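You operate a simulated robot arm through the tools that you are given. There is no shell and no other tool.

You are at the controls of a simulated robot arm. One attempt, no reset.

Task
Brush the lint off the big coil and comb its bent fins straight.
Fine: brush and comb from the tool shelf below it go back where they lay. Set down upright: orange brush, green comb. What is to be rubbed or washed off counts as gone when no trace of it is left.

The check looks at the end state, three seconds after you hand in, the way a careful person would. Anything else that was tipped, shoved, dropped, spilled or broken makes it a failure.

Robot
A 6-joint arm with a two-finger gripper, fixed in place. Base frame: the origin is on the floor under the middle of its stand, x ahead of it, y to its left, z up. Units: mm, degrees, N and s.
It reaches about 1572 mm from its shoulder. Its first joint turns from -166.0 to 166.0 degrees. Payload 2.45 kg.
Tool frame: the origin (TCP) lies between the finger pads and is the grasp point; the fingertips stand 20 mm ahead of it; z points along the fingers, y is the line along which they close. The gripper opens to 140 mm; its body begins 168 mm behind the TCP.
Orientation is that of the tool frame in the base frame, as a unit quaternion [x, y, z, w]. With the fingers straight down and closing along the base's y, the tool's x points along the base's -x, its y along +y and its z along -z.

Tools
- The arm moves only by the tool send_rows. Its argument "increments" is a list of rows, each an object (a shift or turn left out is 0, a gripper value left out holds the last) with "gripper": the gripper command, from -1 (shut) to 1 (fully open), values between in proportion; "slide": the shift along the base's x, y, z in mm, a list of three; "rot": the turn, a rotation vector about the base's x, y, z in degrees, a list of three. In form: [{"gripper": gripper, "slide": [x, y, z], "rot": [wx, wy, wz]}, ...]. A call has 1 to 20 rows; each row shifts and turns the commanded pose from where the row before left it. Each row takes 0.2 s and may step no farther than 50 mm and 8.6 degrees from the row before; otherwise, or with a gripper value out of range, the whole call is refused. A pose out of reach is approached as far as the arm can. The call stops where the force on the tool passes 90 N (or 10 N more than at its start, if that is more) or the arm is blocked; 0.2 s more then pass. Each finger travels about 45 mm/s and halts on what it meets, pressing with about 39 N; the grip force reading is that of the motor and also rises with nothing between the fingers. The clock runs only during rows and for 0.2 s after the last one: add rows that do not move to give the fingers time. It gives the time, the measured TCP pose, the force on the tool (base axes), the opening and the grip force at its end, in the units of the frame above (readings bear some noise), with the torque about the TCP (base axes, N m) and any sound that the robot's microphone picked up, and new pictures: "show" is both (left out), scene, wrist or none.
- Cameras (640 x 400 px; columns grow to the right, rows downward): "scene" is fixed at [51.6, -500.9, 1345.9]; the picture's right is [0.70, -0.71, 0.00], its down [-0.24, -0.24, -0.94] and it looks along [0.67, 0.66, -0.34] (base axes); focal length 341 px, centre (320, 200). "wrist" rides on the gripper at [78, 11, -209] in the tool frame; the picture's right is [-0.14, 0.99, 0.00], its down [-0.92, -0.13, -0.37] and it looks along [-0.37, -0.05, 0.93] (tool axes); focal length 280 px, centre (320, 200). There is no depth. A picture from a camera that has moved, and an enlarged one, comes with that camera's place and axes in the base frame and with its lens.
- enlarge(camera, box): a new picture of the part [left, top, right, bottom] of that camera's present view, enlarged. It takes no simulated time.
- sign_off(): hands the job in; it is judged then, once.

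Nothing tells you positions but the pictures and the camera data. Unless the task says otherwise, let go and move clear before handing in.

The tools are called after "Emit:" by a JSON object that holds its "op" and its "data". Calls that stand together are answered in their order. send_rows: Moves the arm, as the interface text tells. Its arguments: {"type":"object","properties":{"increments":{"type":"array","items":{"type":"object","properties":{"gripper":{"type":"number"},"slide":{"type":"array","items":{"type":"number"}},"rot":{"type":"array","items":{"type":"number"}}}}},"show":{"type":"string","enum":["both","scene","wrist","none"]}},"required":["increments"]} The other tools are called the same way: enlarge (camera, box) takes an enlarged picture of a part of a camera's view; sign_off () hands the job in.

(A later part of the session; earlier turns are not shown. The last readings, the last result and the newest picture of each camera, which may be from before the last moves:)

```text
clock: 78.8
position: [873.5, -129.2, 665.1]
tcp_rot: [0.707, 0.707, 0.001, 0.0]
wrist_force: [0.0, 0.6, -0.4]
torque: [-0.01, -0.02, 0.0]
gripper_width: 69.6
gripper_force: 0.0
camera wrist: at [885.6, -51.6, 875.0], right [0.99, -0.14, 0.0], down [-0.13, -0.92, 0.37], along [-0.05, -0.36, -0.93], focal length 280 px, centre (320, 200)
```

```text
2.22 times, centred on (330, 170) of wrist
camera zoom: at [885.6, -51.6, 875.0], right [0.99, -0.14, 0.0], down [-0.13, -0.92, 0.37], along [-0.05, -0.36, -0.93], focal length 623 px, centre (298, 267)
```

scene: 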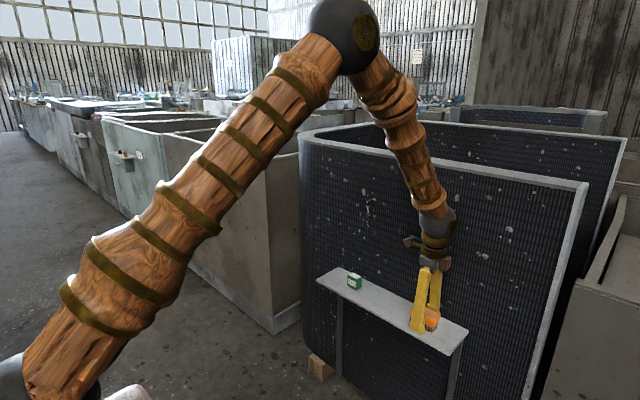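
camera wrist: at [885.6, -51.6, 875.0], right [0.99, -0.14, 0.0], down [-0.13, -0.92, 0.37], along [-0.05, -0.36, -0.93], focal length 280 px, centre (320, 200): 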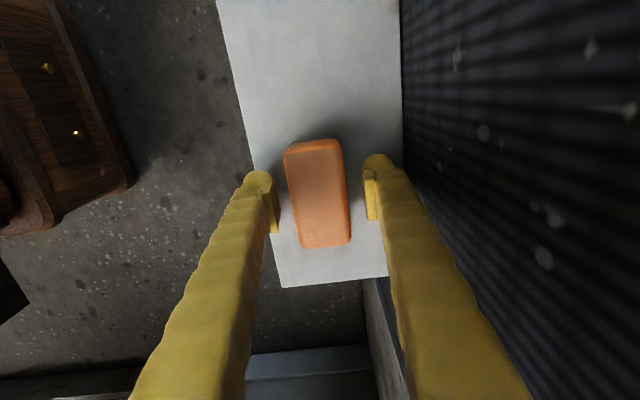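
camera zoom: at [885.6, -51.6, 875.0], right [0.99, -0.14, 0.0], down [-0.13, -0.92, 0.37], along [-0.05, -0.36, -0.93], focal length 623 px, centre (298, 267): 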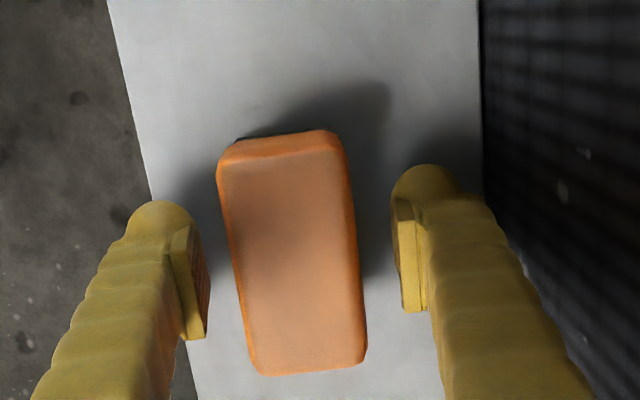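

The brush stands upright at its original spot. I'll rise straight up and move over to the comb.

Emit:
{"op": "send_rows", "data": {"increments": [{"slide": [0, 0, 15]}, {"slide": [0, 0, 25]}, {"slide": [0, 0, 40]}, {"slide": [0, 0, 45]}, {"slide": [0, 45, 0]}, {"slide": [0, 45, 0]}, {"slide": [0, 45, 0]}, {"slide": [0, 45, 0]}, {"slide": [0, 45, 0]}, {"slide": [0, 48, 0]}, {}]}}

Emit:
{"op": "enlarge", "data": {"camera": "scene", "box": [380, 250, 500, 350]}}

Emit:
{"op": "enlarge", "data": {"camera": "wrist", "box": [200, 80, 460, 260]}}

Emit:
{"op": "enlarge", "data": {"camera": "scene", "box": [310, 230, 430, 330]}}

```text
clock: 81.2
position: [873.6, 143.4, 792.1]
tcp_rot: [0.706, 0.708, 0.0, 0.001]
wrist_force: [-0.5, 0.1, 0.3]
torque: [0.03, -0.01, -0.03]
gripper_width: 70.1
gripper_force: 0.2
camera wrist: at [884.9, 221.8, 1000.2], right [0.99, -0.14, 0.0], down [-0.13, -0.92, 0.37], along [-0.05, -0.36, -0.93], focal length 280 px, centre (320, 200)
```

scene: 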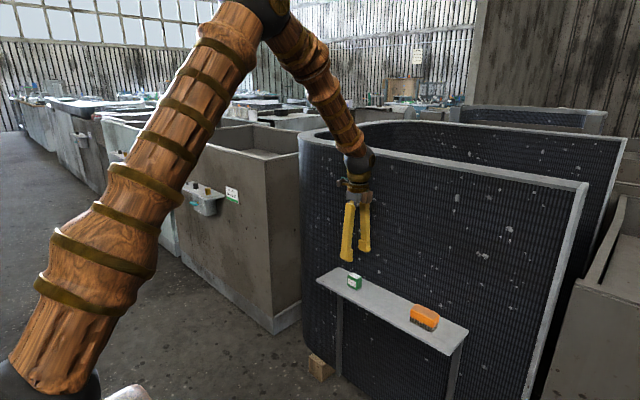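
wrist: 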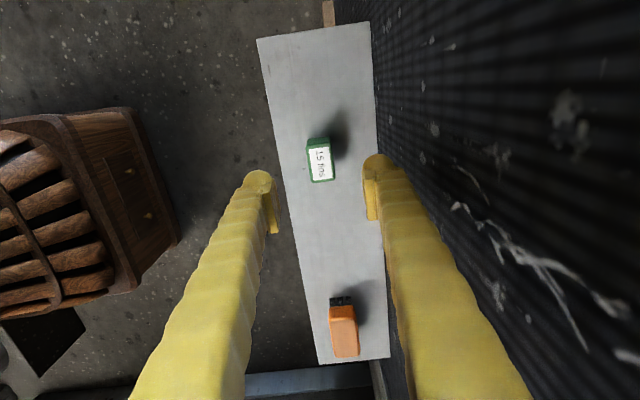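

```text
4.00 times, centred on (440, 300) of scene
camera zoom: at [51.6, -500.9, 1345.9], right [0.7, -0.71, 0.0], down [-0.24, -0.24, -0.94], along [0.67, 0.66, -0.34], focal length 1363 px, centre (-160, -200)
```

zoom: 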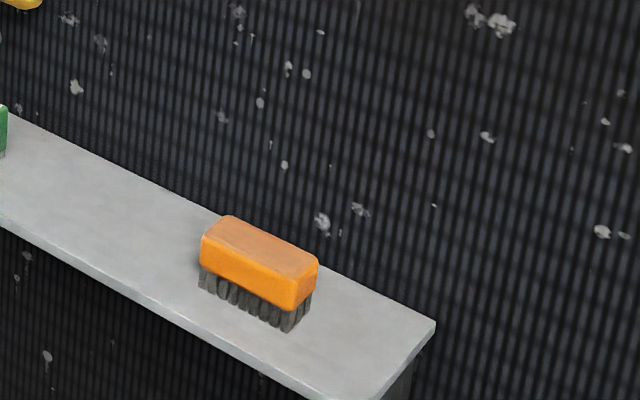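

```text
2.22 times, centred on (330, 170) of wrist
camera zoom: at [884.9, 221.8, 1000.2], right [0.99, -0.14, 0.0], down [-0.13, -0.92, 0.37], along [-0.05, -0.36, -0.93], focal length 623 px, centre (298, 267)
```

zoom: 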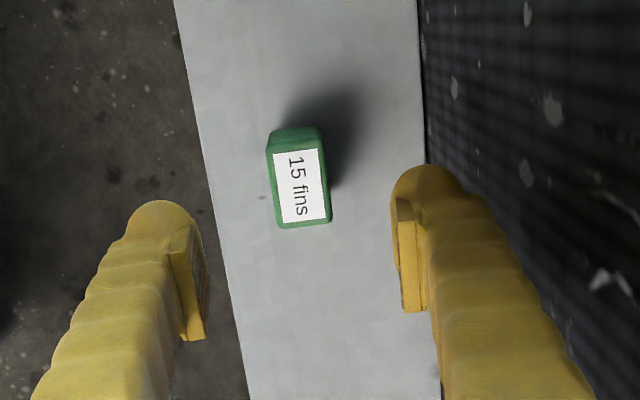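

```text
4.00 times, centred on (370, 280) of scene
camera zoom: at [51.6, -500.9, 1345.9], right [0.7, -0.71, 0.0], down [-0.24, -0.24, -0.94], along [0.67, 0.66, -0.34], focal length 1363 px, centre (120, -120)
```

zoom: 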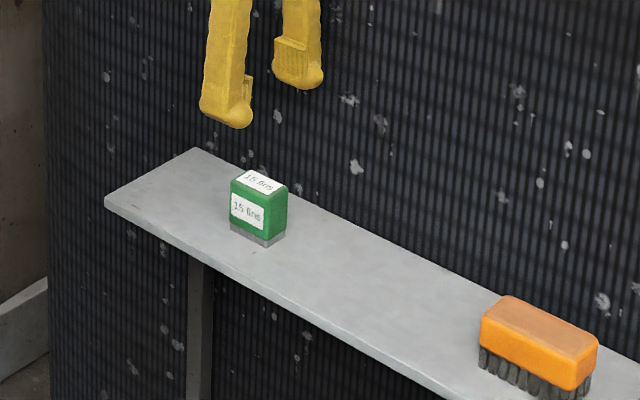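

The brush is back at its original spot and upright. The comb sits about 4 mm to −y of the gripper axis, so I'll adjust and descend partway.

Emit:
{"op": "send_rows", "data": {"increments": [{"slide": [1, -4.5, -25]}, {"slide": [0, 0, -25]}, {"slide": [0, 0, -25]}, {}]}}

Emit:
{"op": "enlarge", "data": {"camera": "wrist", "box": [200, 80, 460, 260]}}

Emit:
{"op": "enlarge", "data": {"camera": "scene", "box": [310, 230, 430, 330]}}

```text
clock: 82.2
position: [875.7, 140.6, 716.4]
tcp_rot: [0.706, 0.708, 0.001, 0.0]
wrist_force: [0.0, -1.0, -0.3]
torque: [-0.02, 0.03, 0.03]
gripper_width: 70.0
gripper_force: 0.0
camera wrist: at [886.3, 217.2, 925.5], right [0.99, -0.14, 0.0], down [-0.13, -0.92, 0.37], along [-0.05, -0.36, -0.93], focal length 280 px, centre (320, 200)
```

scene: 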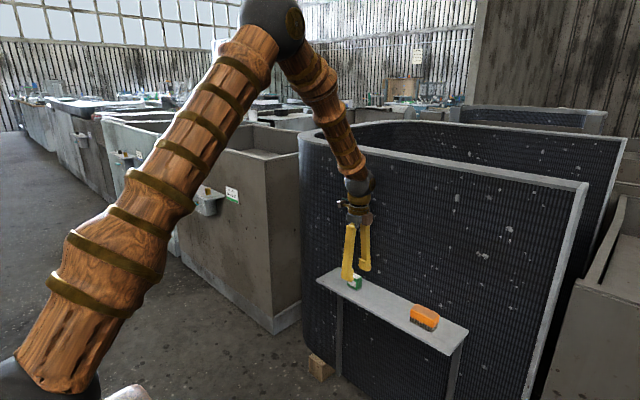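
wrist: 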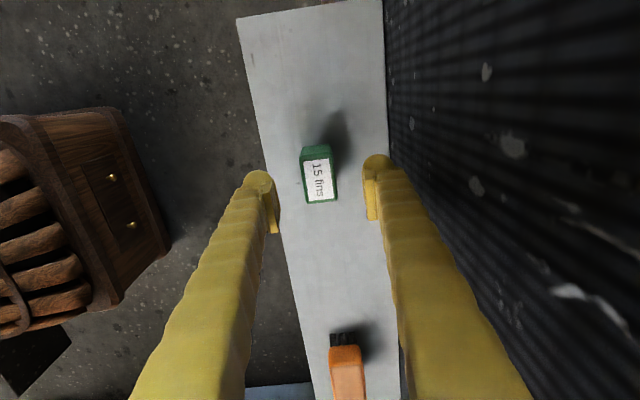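

```text
2.22 times, centred on (330, 170) of wrist
camera zoom: at [886.3, 217.2, 925.5], right [0.99, -0.14, 0.0], down [-0.13, -0.92, 0.37], along [-0.05, -0.36, -0.93], focal length 623 px, centre (298, 267)
```

zoom: 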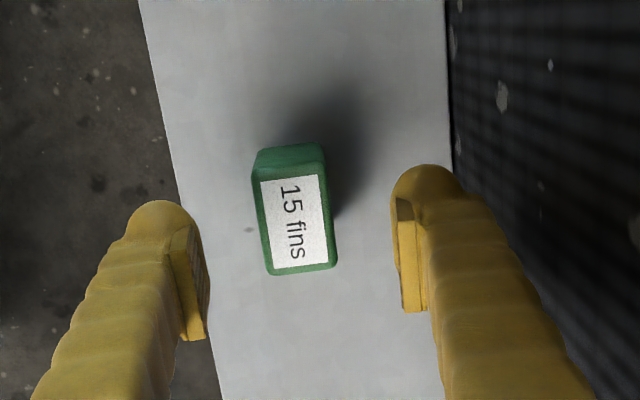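

```text
4.00 times, centred on (370, 280) of scene
camera zoom: at [51.6, -500.9, 1345.9], right [0.7, -0.71, 0.0], down [-0.24, -0.24, -0.94], along [0.67, 0.66, -0.34], focal length 1363 px, centre (120, -120)
```

zoom: 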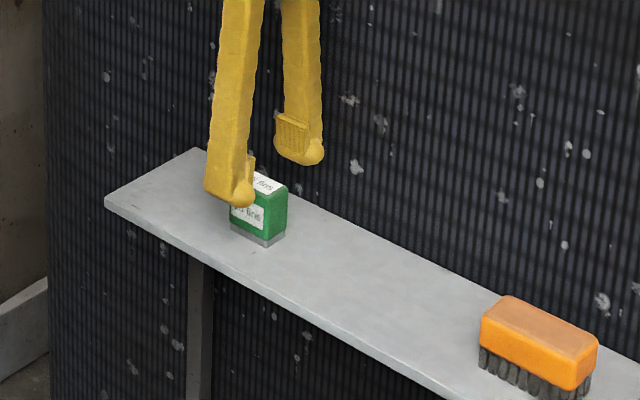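

The comb is centred under the gripper. I'll descend to grasp height and close.

Emit:
{"op": "send_rows", "data": {"increments": [{"slide": [0, 0, -20]}, {"slide": [0, 0, -18]}, {"slide": [0, 0, -16]}, {}, {"gripper": -1}, {}, {}, {}, {}, {}, {}]}}

Emit:
{"op": "enlarge", "data": {"camera": "wrist", "box": [200, 80, 460, 260]}}

Emit:
{"op": "enlarge", "data": {"camera": "scene", "box": [310, 230, 430, 330]}}

```text
clock: 84.6
position: [875.5, 139.0, 661.5]
tcp_rot: [0.706, 0.708, 0.001, 0.0]
wrist_force: [0.8, -0.5, 0.7]
torque: [0.01, 0.01, 0.02]
gripper_width: 28.8
gripper_force: 38.9
camera wrist: at [886.4, 216.8, 871.2], right [0.99, -0.14, 0.0], down [-0.13, -0.92, 0.37], along [-0.05, -0.36, -0.93], focal length 280 px, centre (320, 200)
```

scene: 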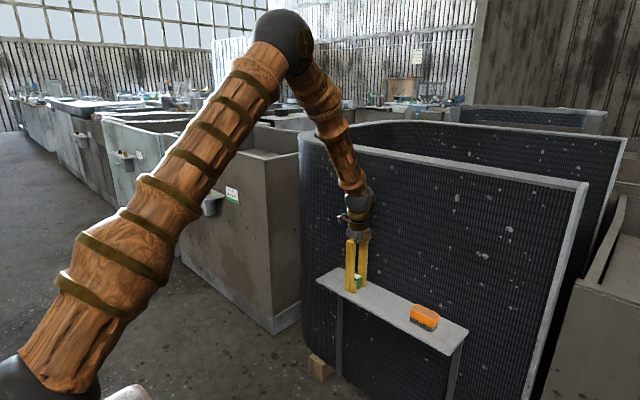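
wrist: 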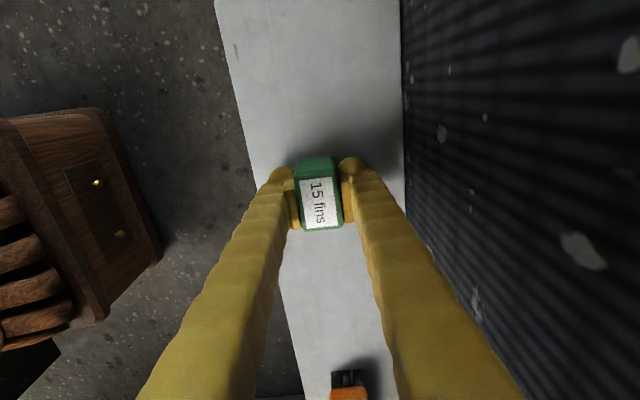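

```text
2.22 times, centred on (330, 170) of wrist
camera zoom: at [886.4, 216.8, 871.2], right [0.99, -0.14, 0.0], down [-0.13, -0.92, 0.37], along [-0.05, -0.36, -0.93], focal length 623 px, centre (298, 267)
```

zoom: 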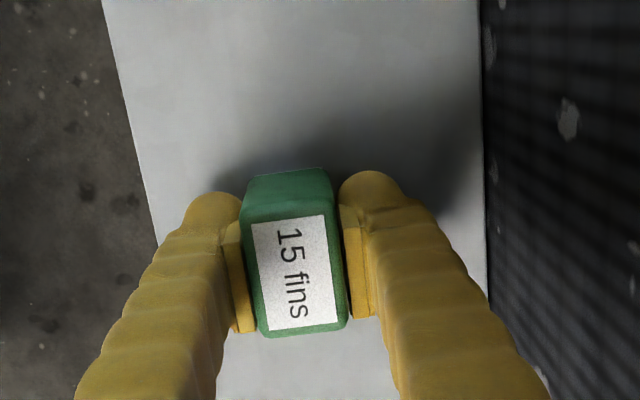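

```text
4.00 times, centred on (370, 280) of scene
camera zoom: at [51.6, -500.9, 1345.9], right [0.7, -0.71, 0.0], down [-0.24, -0.24, -0.94], along [0.67, 0.66, -0.34], focal length 1363 px, centre (120, -120)
```

zoom: 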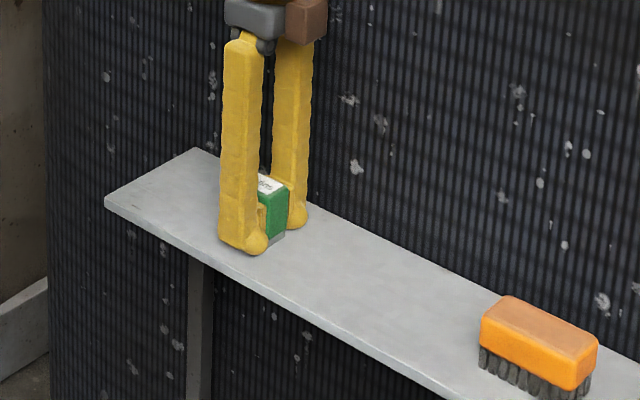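

The comb is gripped at 28.8 mm near (875.5, 139, 661.5). I'll lift gently and check.

Emit:
{"op": "send_rows", "data": {"increments": [{"slide": [0, 0, 4]}, {"slide": [0, 0, 8]}, {"slide": [0, 0, 12]}, {"slide": [0, 0, 20]}, {}]}}

Emit:
{"op": "enlarge", "data": {"camera": "scene", "box": [310, 220, 430, 320]}}

```text
clock: 85.8
position: [873.6, 140.9, 706.2]
tcp_rot: [0.707, 0.707, 0.001, 0.0]
wrist_force: [0.0, 0.1, -0.5]
torque: [-0.04, 0.0, -0.03]
gripper_width: 28.8
gripper_force: 38.6
camera wrist: at [886.3, 217.0, 915.7], right [0.99, -0.14, 0.0], down [-0.13, -0.92, 0.37], along [-0.05, -0.36, -0.93], focal length 280 px, centre (320, 200)
```

scene: 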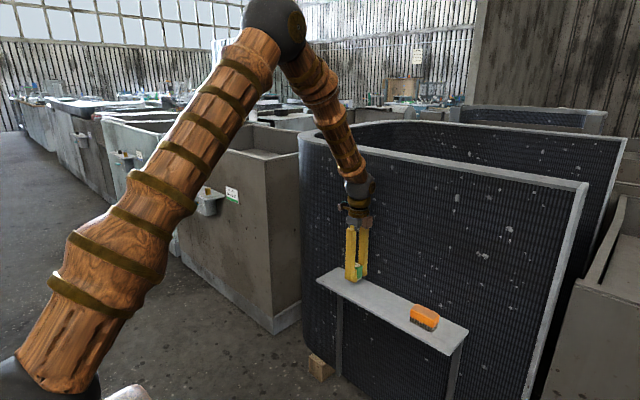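
wrist: 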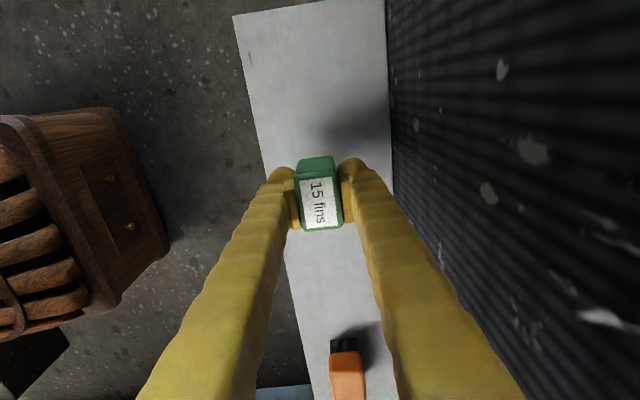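

```text
4.00 times, centred on (370, 270) of scene
camera zoom: at [51.6, -500.9, 1345.9], right [0.7, -0.71, 0.0], down [-0.24, -0.24, -0.94], along [0.67, 0.66, -0.34], focal length 1363 px, centre (120, -80)
```

zoom: 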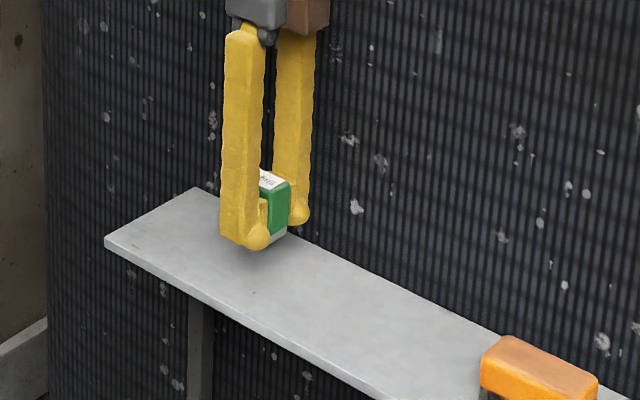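

The comb is lifted. I'll move to y≈0 and pitch to horizontal at the position that worked before.

Emit:
{"op": "send_rows", "data": {"increments": [{"slide": [0, 0, 40]}, {"slide": [-8, 0, 40]}, {"slide": [-8, -28, 30]}, {"slide": [-8, -28, 30]}, {"slide": [-8, -28, 30]}, {"slide": [-8, -28, 29]}, {"slide": [0, -28, 0]}, {}], "show": "none"}}

```text
clock: 87.6
position: [835.2, -0.7, 904.5]
tcp_rot: [0.707, 0.707, 0.001, 0.0]
wrist_force: [-0.3, -0.8, -0.7]
torque: [0.0, 0.02, -0.01]
gripper_width: 28.5
gripper_force: 39.1
```

Emit:
{"op": "send_rows", "data": {"increments": [{"rot": [0, -6, 0]}, {"rot": [0, -6, 0]}, {"rot": [0, -6, 0]}, {"rot": [0, -6, 0]}, {"rot": [0, -6, 0]}, {"rot": [0, -6, 0]}, {"rot": [0, -6, 0]}, {"rot": [0, -6, 0]}, {"rot": [0, -6, 0]}, {"rot": [0, -6, 0]}, {"rot": [0, -6, 0]}, {"rot": [0, -6, 0]}, {"rot": [0, -6, 0]}, {"rot": [0, -6, 0]}, {"rot": [0, -6, 0]}, {}]}}

Emit:
{"op": "enlarge", "data": {"camera": "scene", "box": [340, 170, 400, 240]}}

Emit:
{"op": "enlarge", "data": {"camera": "wrist", "box": [220, 0, 420, 125]}}

```text
clock: 91.0
position: [835.2, -0.3, 905.2]
tcp_rot: [0.499, 0.5, 0.5, 0.5]
wrist_force: [0.0, -0.8, -1.7]
torque: [-0.01, 0.0, 0.0]
gripper_width: 28.9
gripper_force: 39.1
camera wrist: at [626.9, 76.7, 915.2], right [0.0, -0.14, 0.99], down [-0.37, -0.92, -0.13], along [0.93, -0.36, -0.05], focal length 280 px, centre (320, 200)
```

scene: 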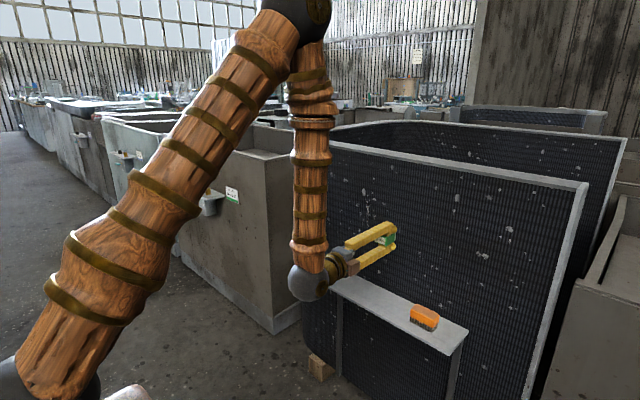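
wrist: 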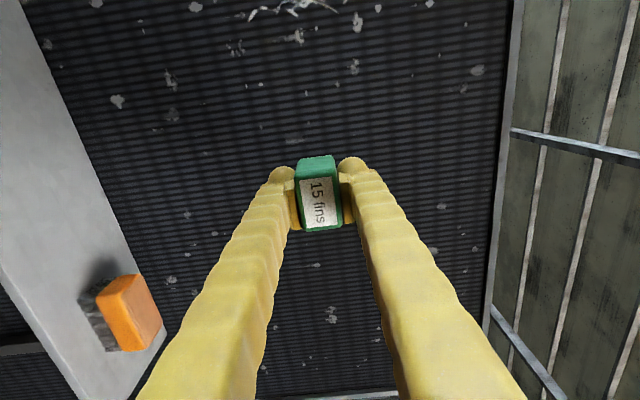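

```text
5.71 times, centred on (370, 205) of scene
camera zoom: at [51.6, -500.9, 1345.9], right [0.7, -0.71, 0.0], down [-0.24, -0.24, -0.94], along [0.67, 0.66, -0.34], focal length 1947 px, centre (34, 171)
```

zoom: 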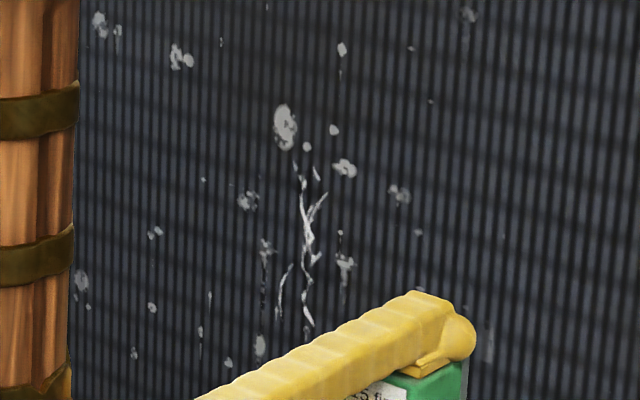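

```text
3.20 times, centred on (320, 62) of wrist
camera zoom: at [626.9, 76.7, 915.2], right [0.0, -0.14, 0.99], down [-0.37, -0.92, -0.13], along [0.93, -0.36, -0.05], focal length 897 px, centre (320, 640)
```

zoom: 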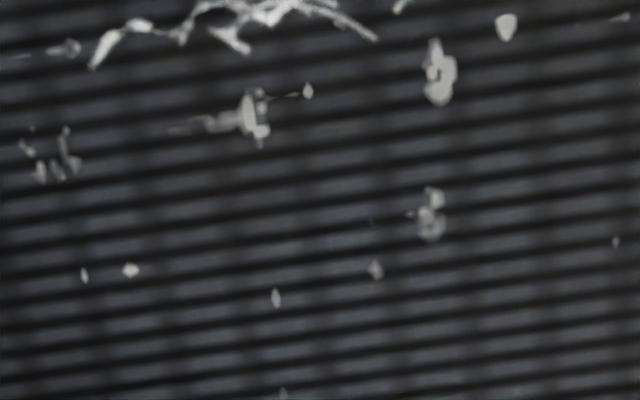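

The bent fins span roughly y 147–178 and z 837–950, so the 45 mm comb centred at y≈162 covers them in one vertical pass. I'll move there, still off the face.

Emit:
{"op": "send_rows", "data": {"increments": [{"slide": [5, 40, 16]}, {"slide": [5, 40, 16]}, {"slide": [5, 41, 16]}, {"slide": [5, 41, 16]}, {"slide": [25, 0, 0]}, {}]}}

Emit:
{"op": "enlarge", "data": {"camera": "wrist", "box": [180, 100, 420, 260]}}

Emit:
{"op": "enlarge", "data": {"camera": "scene", "box": [320, 160, 400, 240]}}

```text
clock: 92.4
position: [881.6, 162.6, 970.1]
tcp_rot: [0.499, 0.501, 0.5, 0.5]
wrist_force: [0.5, -0.5, -1.3]
torque: [-0.04, -0.02, -0.01]
gripper_width: 28.9
gripper_force: 38.8
camera wrist: at [672.3, 238.8, 979.8], right [0.0, -0.14, 0.99], down [-0.37, -0.92, -0.13], along [0.93, -0.36, -0.05], focal length 280 px, centre (320, 200)
```

scene: 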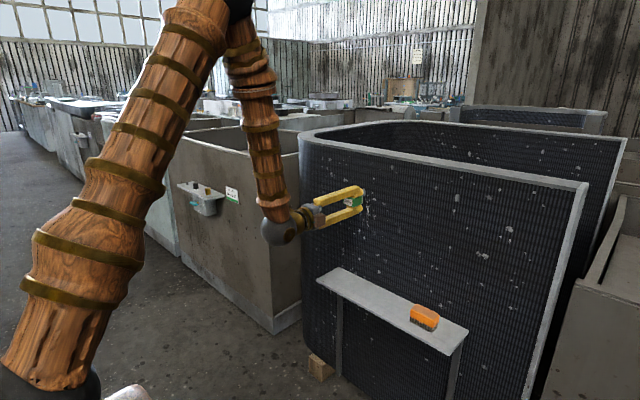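
wrist: 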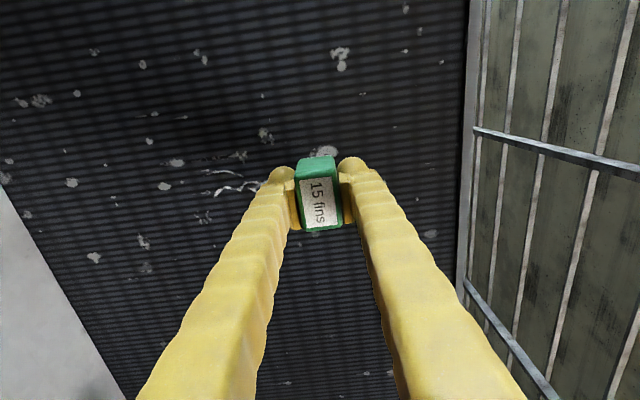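

```text
2.50 times, centred on (300, 180) of wrist
camera zoom: at [672.3, 238.8, 979.8], right [0.0, -0.14, 0.99], down [-0.37, -0.92, -0.13], along [0.93, -0.36, -0.05], focal length 701 px, centre (370, 250)
```

zoom: 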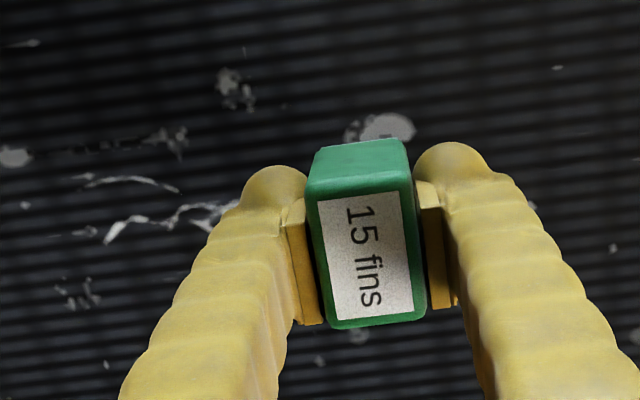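

```text
5.00 times, centred on (360, 200) of scene
camera zoom: at [51.6, -500.9, 1345.9], right [0.7, -0.71, 0.0], down [-0.24, -0.24, -0.94], along [0.67, 0.66, -0.34], focal length 1704 px, centre (120, 200)
```

zoom: 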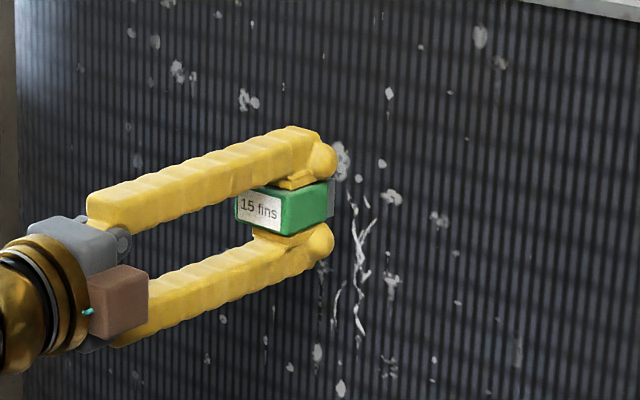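

The wrist view confirms the fins at y≈149–172, centred under the comb. I'll creep in above the bent area until contact.

Emit:
{"op": "send_rows", "data": {"increments": [{"slide": [17, 0, 0]}, {"slide": [16, 0, 0]}, {"slide": [5, 0, 0]}, {}], "show": "none"}}

Emit:
{"op": "send_rows", "data": {"increments": [{"slide": [2, 0, 0]}, {}], "show": "none"}}

Emit:
{"op": "send_rows", "data": {"increments": [{"slide": [2, 0, 0]}, {}], "show": "none"}}

```text
clock: 93.4
position: [918.8, 162.2, 968.1]
tcp_rot: [0.499, 0.5, 0.501, 0.5]
wrist_force: [-0.4, 0.2, -1.5]
torque: [0.02, -0.02, -0.03]
gripper_width: 28.9
gripper_force: 38.8
```

```text
clock: 94.0
position: [920.6, 161.8, 968.5]
tcp_rot: [0.499, 0.501, 0.5, 0.501]
wrist_force: [0.0, 0.8, -1.2]
torque: [-0.02, -0.05, -0.03]
gripper_width: 28.5
gripper_force: 39.1
```

```text
clock: 94.6
position: [921.3, 161.8, 969.5]
tcp_rot: [0.498, 0.501, 0.501, 0.5]
wrist_force: [0.2, -0.1, -0.3]
torque: [0.0, -0.05, -0.02]
gripper_width: 28.9
gripper_force: 39.2
```

Emit:
{"op": "send_rows", "data": {"increments": [{"slide": [1.5, 0, 0]}, {}], "show": "none"}}

Emit:
{"op": "send_rows", "data": {"increments": [{"slide": [1.5, 0, 0]}, {}], "show": "none"}}

Emit:
{"op": "send_rows", "data": {"increments": [{"slide": [1, 0, 0]}, {}], "show": "none"}}

```text
clock: 95.2
position: [923.7, 162.2, 969.1]
tcp_rot: [0.498, 0.501, 0.5, 0.501]
wrist_force: [0.2, -0.4, -0.6]
torque: [-0.02, 0.01, 0.01]
gripper_width: 28.5
gripper_force: 39.3
```

```text
clock: 95.8
position: [924.8, 161.4, 968.1]
tcp_rot: [0.499, 0.5, 0.5, 0.501]
wrist_force: [0.3, -0.3, -0.8]
torque: [0.01, 0.01, -0.02]
gripper_width: 28.6
gripper_force: 39.3
```

```text
clock: 96.4
position: [927.4, 162.4, 967.5]
tcp_rot: [0.499, 0.5, 0.501, 0.501]
wrist_force: [0.8, 0.0, -0.2]
torque: [-0.03, 0.0, -0.02]
gripper_width: 28.5
gripper_force: 39.2
```

Emit:
{"op": "send_rows", "data": {"increments": [{"slide": [1, 0, 0]}, {}], "show": "none"}}

Emit:
{"op": "send_rows", "data": {"increments": [{"slide": [1, 0, 0]}, {}], "show": "none"}}

Emit:
{"op": "enlarge", "data": {"camera": "scene", "box": [340, 160, 400, 220]}}

```text
clock: 97.0
position: [928.3, 160.9, 969.0]
tcp_rot: [0.498, 0.501, 0.501, 0.501]
wrist_force: [-9.5, 0.0, 1.3]
torque: [0.01, 0.06, 0.05]
gripper_width: 28.4
gripper_force: 39.2
```

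```text
clock: 97.6
position: [928.3, 161.9, 968.7]
tcp_rot: [0.499, 0.501, 0.5, 0.5]
wrist_force: [-38.3, -0.5, 0.2]
torque: [0.0, -0.01, 0.0]
gripper_width: 28.4
gripper_force: 39.3
```

```text
6.67 times, centred on (370, 190) of scene
camera zoom: at [51.6, -500.9, 1345.9], right [0.7, -0.71, 0.0], down [-0.24, -0.24, -0.94], along [0.67, 0.66, -0.34], focal length 2271 px, centre (-13, 267)
```

zoom: 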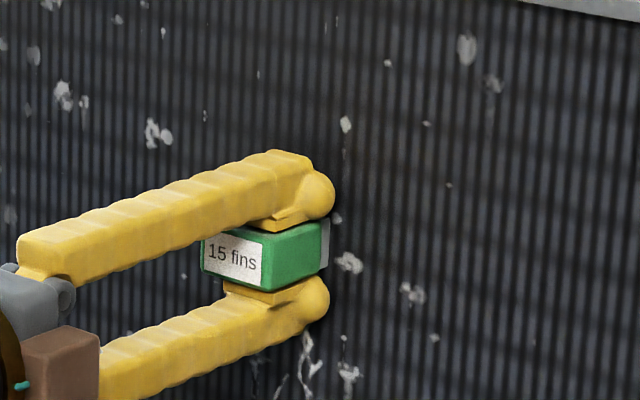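

Contact is at x≈928. I'll ease off slightly and comb downward along the fins.

Emit:
{"op": "send_rows", "data": {"increments": [{"slide": [-0.6, 0, 0]}, {"slide": [0, 0, -6]}, {"slide": [0, 0, -8]}, {"slide": [0, 0, -8]}, {"slide": [0, 0, -8]}, {"slide": [0, 0, -8]}], "show": "none"}}

Emit:
{"op": "enlarge", "data": {"camera": "scene", "box": [330, 160, 410, 240]}}

```text
clock: 99.0
position: [928.3, 161.5, 930.2]
tcp_rot: [0.499, 0.5, 0.5, 0.501]
wrist_force: [0.2, -0.3, -0.9]
torque: [0.02, -0.01, 0.0]
gripper_width: 28.7
gripper_force: 39.0
```

```text
5.00 times, centred on (370, 200) of scene
camera zoom: at [51.6, -500.9, 1345.9], right [0.7, -0.71, 0.0], down [-0.24, -0.24, -0.94], along [0.67, 0.66, -0.34], focal length 1704 px, centre (70, 200)
```

zoom: 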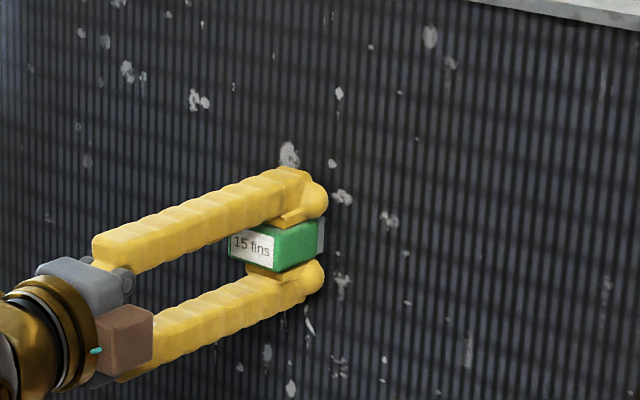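

Contact faded because the face leans slightly away lower down. I'll press in a little and continue the stroke with a small advance per row.

Emit:
{"op": "send_rows", "data": {"increments": [{"slide": [0.7, 0, 0]}, {}], "show": "none"}}

Emit:
{"op": "send_rows", "data": {"increments": [{"slide": [0.5, 0, 0]}, {}], "show": "none"}}

```text
clock: 99.6
position: [927.8, 160.6, 930.0]
tcp_rot: [0.499, 0.501, 0.5, 0.5]
wrist_force: [-12.3, 0.1, -0.5]
torque: [-0.03, 0.0, -0.07]
gripper_width: 28.4
gripper_force: 38.9
```

```text
clock: 100.2
position: [928.1, 160.5, 929.7]
tcp_rot: [0.499, 0.501, 0.5, 0.501]
wrist_force: [-35.9, 1.4, -1.7]
torque: [-0.03, -0.02, 0.04]
gripper_width: 28.6
gripper_force: 38.6
```

Emit:
{"op": "send_rows", "data": {"increments": [{"slide": [-0.2, 0, 0]}, {"slide": [0, 0, 8]}, {"slide": [0, 0, 8]}, {"slide": [0, 0, 8]}, {"slide": [0, 0, 8]}, {"slide": [0, 0, 6]}], "show": "none"}}

Emit:
{"op": "enlarge", "data": {"camera": "scene", "box": [330, 160, 410, 240]}}

```text
clock: 101.6
position: [929.7, 162.4, 969.6]
tcp_rot: [0.499, 0.5, 0.5, 0.5]
wrist_force: [-35.6, -1.1, -11.6]
torque: [-0.06, 0.19, -0.01]
gripper_width: 28.6
gripper_force: 38.7
```

```text
5.00 times, centred on (370, 200) of scene
camera zoom: at [51.6, -500.9, 1345.9], right [0.7, -0.71, 0.0], down [-0.24, -0.24, -0.94], along [0.67, 0.66, -0.34], focal length 1704 px, centre (70, 200)
```

zoom: 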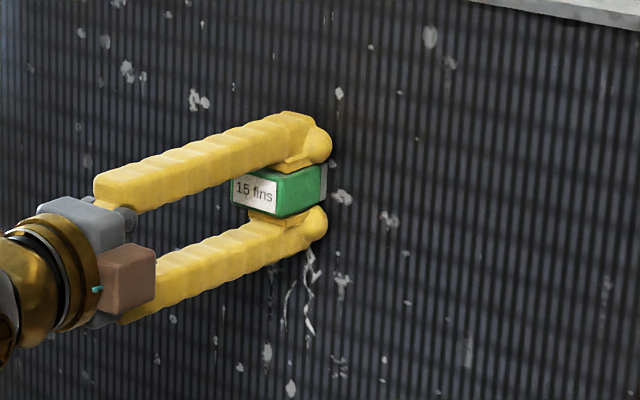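

Emit:
{"op": "send_rows", "data": {"increments": [{"slide": [0.15, 0, -8]}, {"slide": [0.15, 0, -8]}, {"slide": [0.15, 0, -8]}, {"slide": [0.15, 0, -8]}, {"slide": [0.15, 0, -8]}, {"slide": [0.15, 0, -8]}], "show": "none"}}

Emit:
{"op": "enlarge", "data": {"camera": "scene", "box": [330, 160, 410, 240]}}

```text
clock: 103.0
position: [928.9, 161.8, 923.1]
tcp_rot: [0.499, 0.5, 0.501, 0.5]
wrist_force: [-10.7, 0.8, 2.3]
torque: [-0.03, -0.06, -0.08]
gripper_width: 28.6
gripper_force: 39.1
```

```text
5.00 times, centred on (370, 200) of scene
camera zoom: at [51.6, -500.9, 1345.9], right [0.7, -0.71, 0.0], down [-0.24, -0.24, -0.94], along [0.67, 0.66, -0.34], focal length 1704 px, centre (70, 200)
```

zoom: 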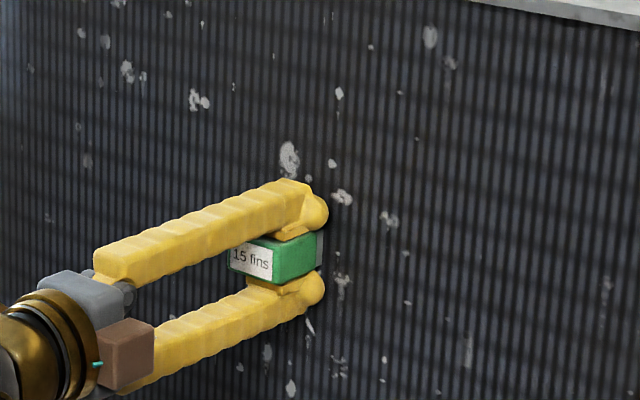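

Contact held at about 11 N with that advance. I'll continue down through the bottom of the bent area.

Emit:
{"op": "send_rows", "data": {"increments": [{"slide": [0.2, 0, -8]}, {"slide": [0.2, 0, -8]}, {"slide": [0.2, 0, -8]}, {"slide": [0.2, 0, -8]}, {"slide": [0.2, 0, -8]}, {"slide": [0.2, 0, -8]}], "show": "none"}}

Emit:
{"op": "enlarge", "data": {"camera": "scene", "box": [330, 160, 410, 240]}}

```text
clock: 104.4
position: [929.9, 162.7, 874.2]
tcp_rot: [0.499, 0.5, 0.5, 0.501]
wrist_force: [-72.7, -1.1, 29.4]
torque: [-0.01, -0.34, 0.0]
gripper_width: 28.5
gripper_force: 38.8
```

```text
5.00 times, centred on (370, 200) of scene
camera zoom: at [51.6, -500.9, 1345.9], right [0.7, -0.71, 0.0], down [-0.24, -0.24, -0.94], along [0.67, 0.66, -0.34], focal length 1704 px, centre (70, 200)
```

zoom: 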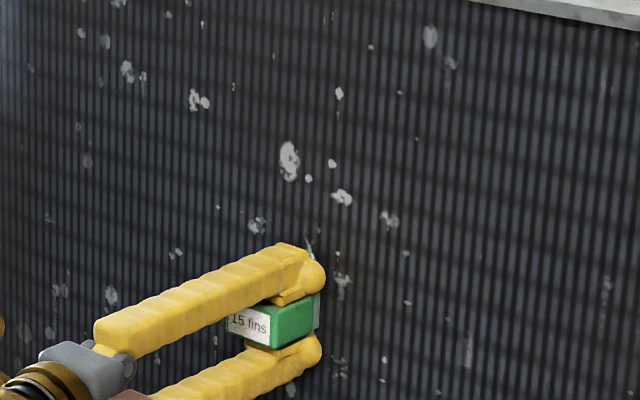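

The upper fins are already straight. The force has risen to 73 N, so I'll back off 1 mm before finishing the stroke.

Emit:
{"op": "send_rows", "data": {"increments": [{"slide": [-1.2, 0, 0]}, {}], "show": "none"}}

```text
clock: 105.0
position: [929.2, 161.1, 872.7]
tcp_rot: [0.499, 0.5, 0.5, 0.5]
wrist_force: [-32.8, -0.8, 13.8]
torque: [-0.03, -0.21, -0.04]
gripper_width: 28.6
gripper_force: 38.8
```

Emit:
{"op": "send_rows", "data": {"increments": [{"slide": [-0.4, 0, -6]}, {"slide": [0, 0, -8]}, {"slide": [0, 0, -8]}], "show": "none"}}

Emit:
{"op": "enlarge", "data": {"camera": "scene", "box": [330, 170, 410, 250]}}

```text
clock: 105.8
position: [929.0, 161.6, 851.2]
tcp_rot: [0.499, 0.501, 0.501, 0.5]
wrist_force: [-0.4, 0.0, -0.2]
torque: [-0.01, 0.01, -0.03]
gripper_width: 28.5
gripper_force: 39.1
```

```text
5.00 times, centred on (370, 210) of scene
camera zoom: at [51.6, -500.9, 1345.9], right [0.7, -0.71, 0.0], down [-0.24, -0.24, -0.94], along [0.67, 0.66, -0.34], focal length 1704 px, centre (70, 150)
```

zoom: 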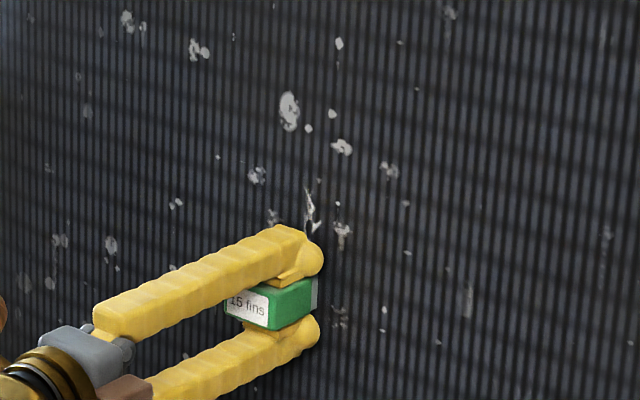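

A small bent piece is left around mid-height. I'll regain contact, finish the bottom, and stroke back up.

Emit:
{"op": "send_rows", "data": {"increments": [{"slide": [0.6, 0, 0]}, {}], "show": "none"}}

Emit:
{"op": "send_rows", "data": {"increments": [{"slide": [0.4, 0, 0]}, {}], "show": "none"}}

```text
clock: 106.4
position: [929.7, 161.6, 850.8]
tcp_rot: [0.498, 0.5, 0.501, 0.5]
wrist_force: [-0.5, 0.2, -0.2]
torque: [0.01, 0.02, 0.02]
gripper_width: 28.4
gripper_force: 39.0
```

```text
clock: 107.0
position: [929.8, 161.6, 850.8]
tcp_rot: [0.498, 0.501, 0.501, 0.5]
wrist_force: [-0.4, 0.0, -0.8]
torque: [-0.01, -0.01, 0.04]
gripper_width: 28.7
gripper_force: 39.4
```

Emit:
{"op": "send_rows", "data": {"increments": [{"slide": [0.5, 0, 0]}, {}], "show": "none"}}

Emit:
{"op": "send_rows", "data": {"increments": [{"slide": [0.4, 0, 0]}, {}], "show": "none"}}

```text
clock: 107.6
position: [931.0, 161.6, 851.4]
tcp_rot: [0.499, 0.501, 0.5, 0.5]
wrist_force: [-12.2, -1.5, -0.1]
torque: [0.0, 0.07, -0.07]
gripper_width: 28.5
gripper_force: 39.1
```

```text
clock: 108.2
position: [930.1, 162.0, 850.9]
tcp_rot: [0.498, 0.501, 0.5, 0.501]
wrist_force: [-29.2, 0.2, 2.4]
torque: [0.02, 0.04, -0.1]
gripper_width: 28.5
gripper_force: 38.6
```

Emit:
{"op": "send_rows", "data": {"increments": [{"slide": [0, 0, -7]}, {"slide": [0, 0, -7]}, {"slide": [0, 0, -7]}], "show": "none"}}

Emit:
{"op": "send_rows", "data": {"increments": [{"slide": [0, 0, 8]}, {"slide": [0, 0, 8]}, {"slide": [0, 0, 8]}, {"slide": [0, 0, 8]}], "show": "none"}}

Emit:
{"op": "enlarge", "data": {"camera": "scene", "box": [330, 170, 410, 250]}}

```text
clock: 109.0
position: [929.7, 162.2, 829.9]
tcp_rot: [0.499, 0.501, 0.5, 0.5]
wrist_force: [-61.8, 2.4, 26.3]
torque: [-0.02, -0.22, -0.01]
gripper_width: 28.6
gripper_force: 39.3
```

```text
clock: 110.0
position: [928.9, 162.7, 861.0]
tcp_rot: [0.5, 0.501, 0.5, 0.499]
wrist_force: [-63.9, -1.2, -30.2]
torque: [0.01, 0.44, -0.04]
gripper_width: 28.6
gripper_force: 39.0
```

```text
5.00 times, centred on (370, 210) of scene
camera zoom: at [51.6, -500.9, 1345.9], right [0.7, -0.71, 0.0], down [-0.24, -0.24, -0.94], along [0.67, 0.66, -0.34], focal length 1704 px, centre (70, 150)
```

zoom: 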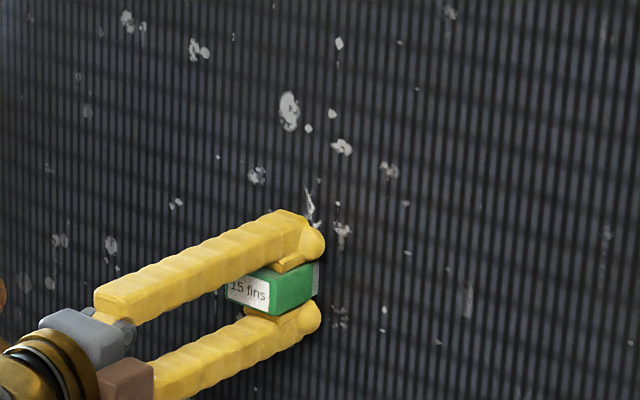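

Force is about 64 N, so I'll ease off and stroke up through the remaining piece near z≈903.

Emit:
{"op": "send_rows", "data": {"increments": [{"slide": [-0.8, 0, 0]}, {}], "show": "none"}}

Emit:
{"op": "send_rows", "data": {"increments": [{"slide": [0, 0, 8]}, {"slide": [0, 0, 8]}, {"slide": [0, 0, 8]}, {"slide": [0, 0, 8]}], "show": "none"}}

```text
clock: 110.6
position: [930.7, 162.5, 862.5]
tcp_rot: [0.498, 0.501, 0.5, 0.501]
wrist_force: [-47.4, -1.1, -21.2]
torque: [-0.03, 0.66, -0.05]
gripper_width: 28.6
gripper_force: 38.9
```

```text
clock: 111.6
position: [928.9, 160.6, 893.9]
tcp_rot: [0.498, 0.5, 0.501, 0.5]
wrist_force: [-34.4, 0.0, -16.4]
torque: [-0.03, 0.62, -0.03]
gripper_width: 28.7
gripper_force: 38.9
```

Emit:
{"op": "send_rows", "data": {"increments": [{"slide": [0, 0, 8]}, {"slide": [0, 0, 8]}, {"slide": [0, 0, 8]}, {"slide": [0, 0, 8]}, {"slide": [0, 0, 8]}, {"slide": [0, 0, 8]}, {"slide": [0, 0, 8]}, {"slide": [0, 0, 8]}], "show": "none"}}

Emit:
{"op": "enlarge", "data": {"camera": "scene", "box": [330, 170, 410, 250]}}

```text
clock: 113.4
position: [930.4, 162.4, 958.4]
tcp_rot: [0.499, 0.5, 0.501, 0.5]
wrist_force: [-12.2, -0.6, -4.6]
torque: [0.05, 0.23, -0.04]
gripper_width: 28.7
gripper_force: 39.6
```

```text
5.00 times, centred on (370, 210) of scene
camera zoom: at [51.6, -500.9, 1345.9], right [0.7, -0.71, 0.0], down [-0.24, -0.24, -0.94], along [0.67, 0.66, -0.34], focal length 1704 px, centre (70, 150)
```

zoom: 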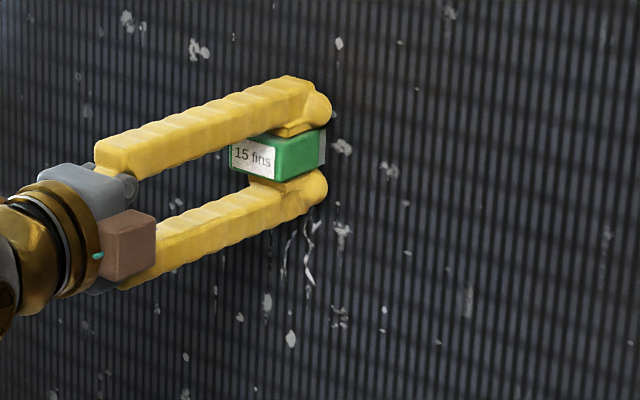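

The lower part of the squiggle is still there. I'll back off and look closely at what was straightened and at how the comb sits in the grip.

Emit:
{"op": "send_rows", "data": {"increments": [{"slide": [-15, 0, 0]}, {"slide": [-40, 0, 0]}, {"slide": [0, -40, 0]}, {"slide": [0, -40, 0]}, {"slide": [0, -40, 0]}, {}]}}

Emit:
{"op": "enlarge", "data": {"camera": "scene", "box": [335, 170, 400, 230]}}

Emit:
{"op": "enlarge", "data": {"camera": "wrist", "box": [220, 120, 420, 245]}}

Emit:
{"op": "enlarge", "data": {"camera": "wrist", "box": [120, 0, 420, 160]}}

```text
clock: 114.8
position: [873.8, 40.5, 958.5]
tcp_rot: [0.499, 0.501, 0.5, 0.5]
wrist_force: [0.0, 0.7, -1.3]
torque: [0.0, 0.01, 0.03]
gripper_width: 28.4
gripper_force: 38.8
camera wrist: at [665.8, 118.1, 968.3], right [0.0, -0.14, 0.99], down [-0.37, -0.92, -0.13], along [0.93, -0.36, -0.05], focal length 280 px, centre (320, 200)
```

scene: 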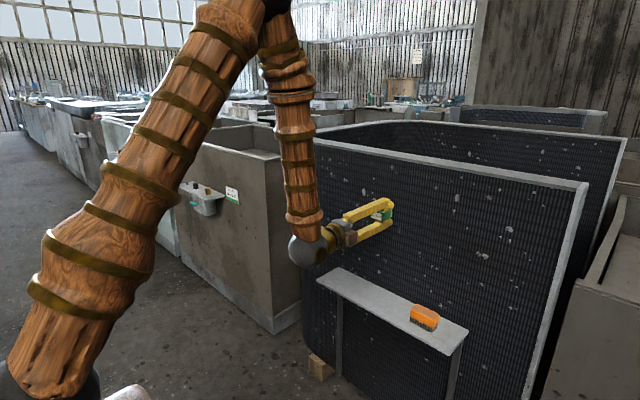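
wrist: 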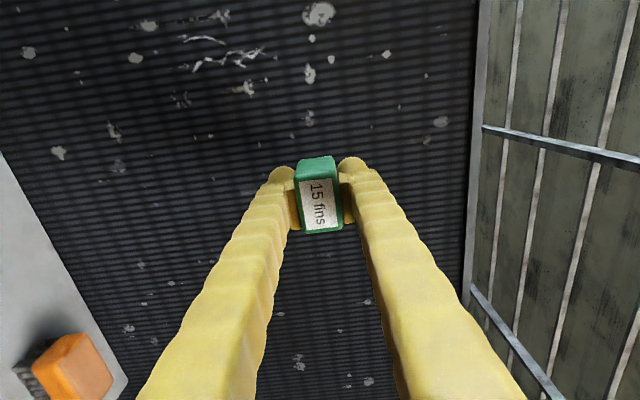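

```text
6.67 times, centred on (368, 200) of scene
camera zoom: at [51.6, -500.9, 1345.9], right [0.7, -0.71, 0.0], down [-0.24, -0.24, -0.94], along [0.67, 0.66, -0.34], focal length 2271 px, centre (3, 200)
```

zoom: 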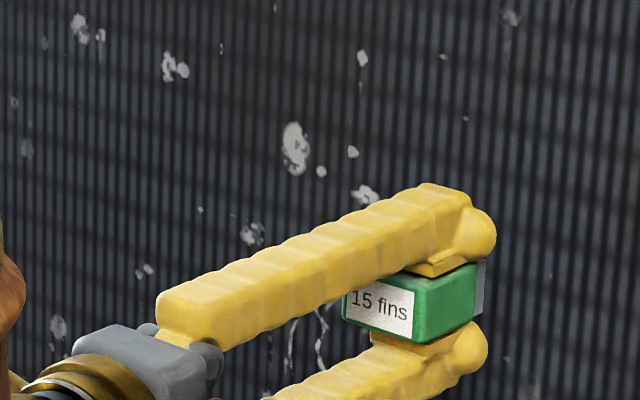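

```text
3.20 times, centred on (320, 182) of wrist
camera zoom: at [665.8, 118.1, 968.3], right [0.0, -0.14, 0.99], down [-0.37, -0.92, -0.13], along [0.93, -0.36, -0.05], focal length 897 px, centre (320, 256)
```

zoom: 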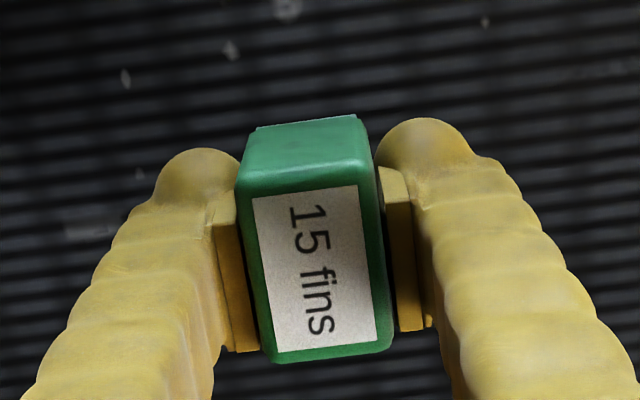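

```text
2.13 times, centred on (270, 80) of wrist
camera zoom: at [665.8, 118.1, 968.3], right [0.0, -0.14, 0.99], down [-0.37, -0.92, -0.13], along [0.93, -0.36, -0.05], focal length 598 px, centre (427, 456)
```

zoom: 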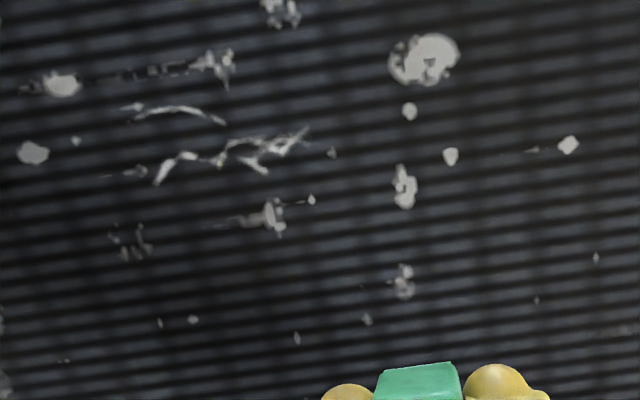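

Emit:
{"op": "send_rows", "data": {"increments": [{"slide": [0, -45, 0]}, {"slide": [0, -45, 0]}, {"slide": [0, -40, 0]}, {}], "show": "scene"}}

Emit:
{"op": "enlarge", "data": {"camera": "scene", "box": [340, 180, 400, 230]}}

Emit:
{"op": "enlarge", "data": {"camera": "scene", "box": [300, 140, 460, 240]}}

```text
clock: 115.8
position: [874.2, -88.2, 957.6]
tcp_rot: [0.499, 0.5, 0.5, 0.5]
wrist_force: [0.8, -0.4, -0.9]
torque: [0.01, -0.01, 0.04]
gripper_width: 28.5
gripper_force: 39.1
```

scene: 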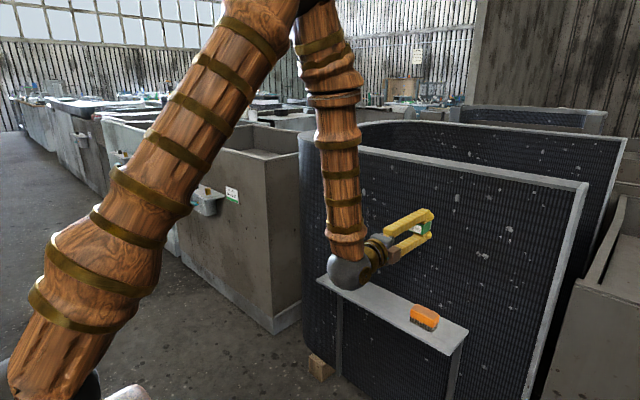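

```text
8.00 times, centred on (370, 205) of scene
camera zoom: at [51.6, -500.9, 1345.9], right [0.7, -0.71, 0.0], down [-0.24, -0.24, -0.94], along [0.67, 0.66, -0.34], focal length 2726 px, centre (-80, 160)
```

zoom: 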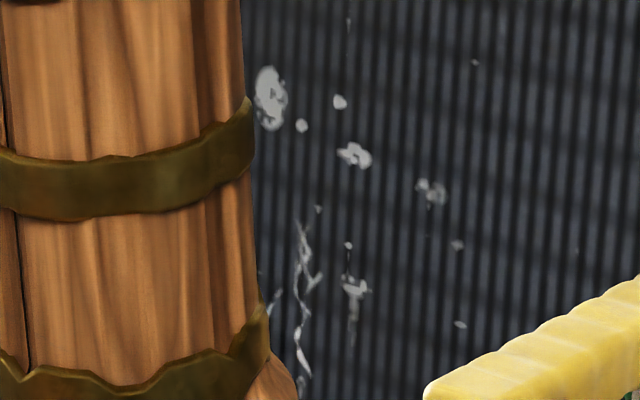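

```text
4.00 times, centred on (380, 190) of scene
camera zoom: at [51.6, -500.9, 1345.9], right [0.7, -0.71, 0.0], down [-0.24, -0.24, -0.94], along [0.67, 0.66, -0.34], focal length 1363 px, centre (80, 240)
```

zoom: 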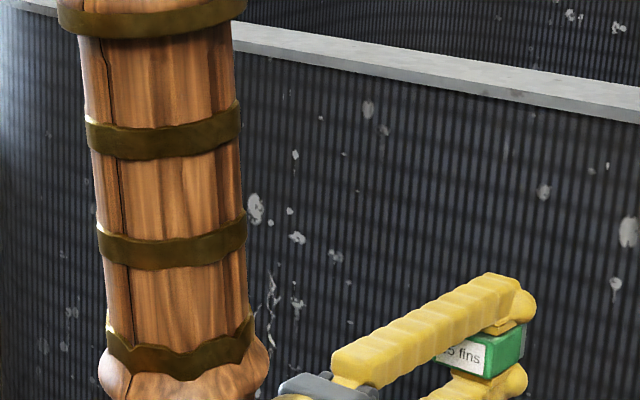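

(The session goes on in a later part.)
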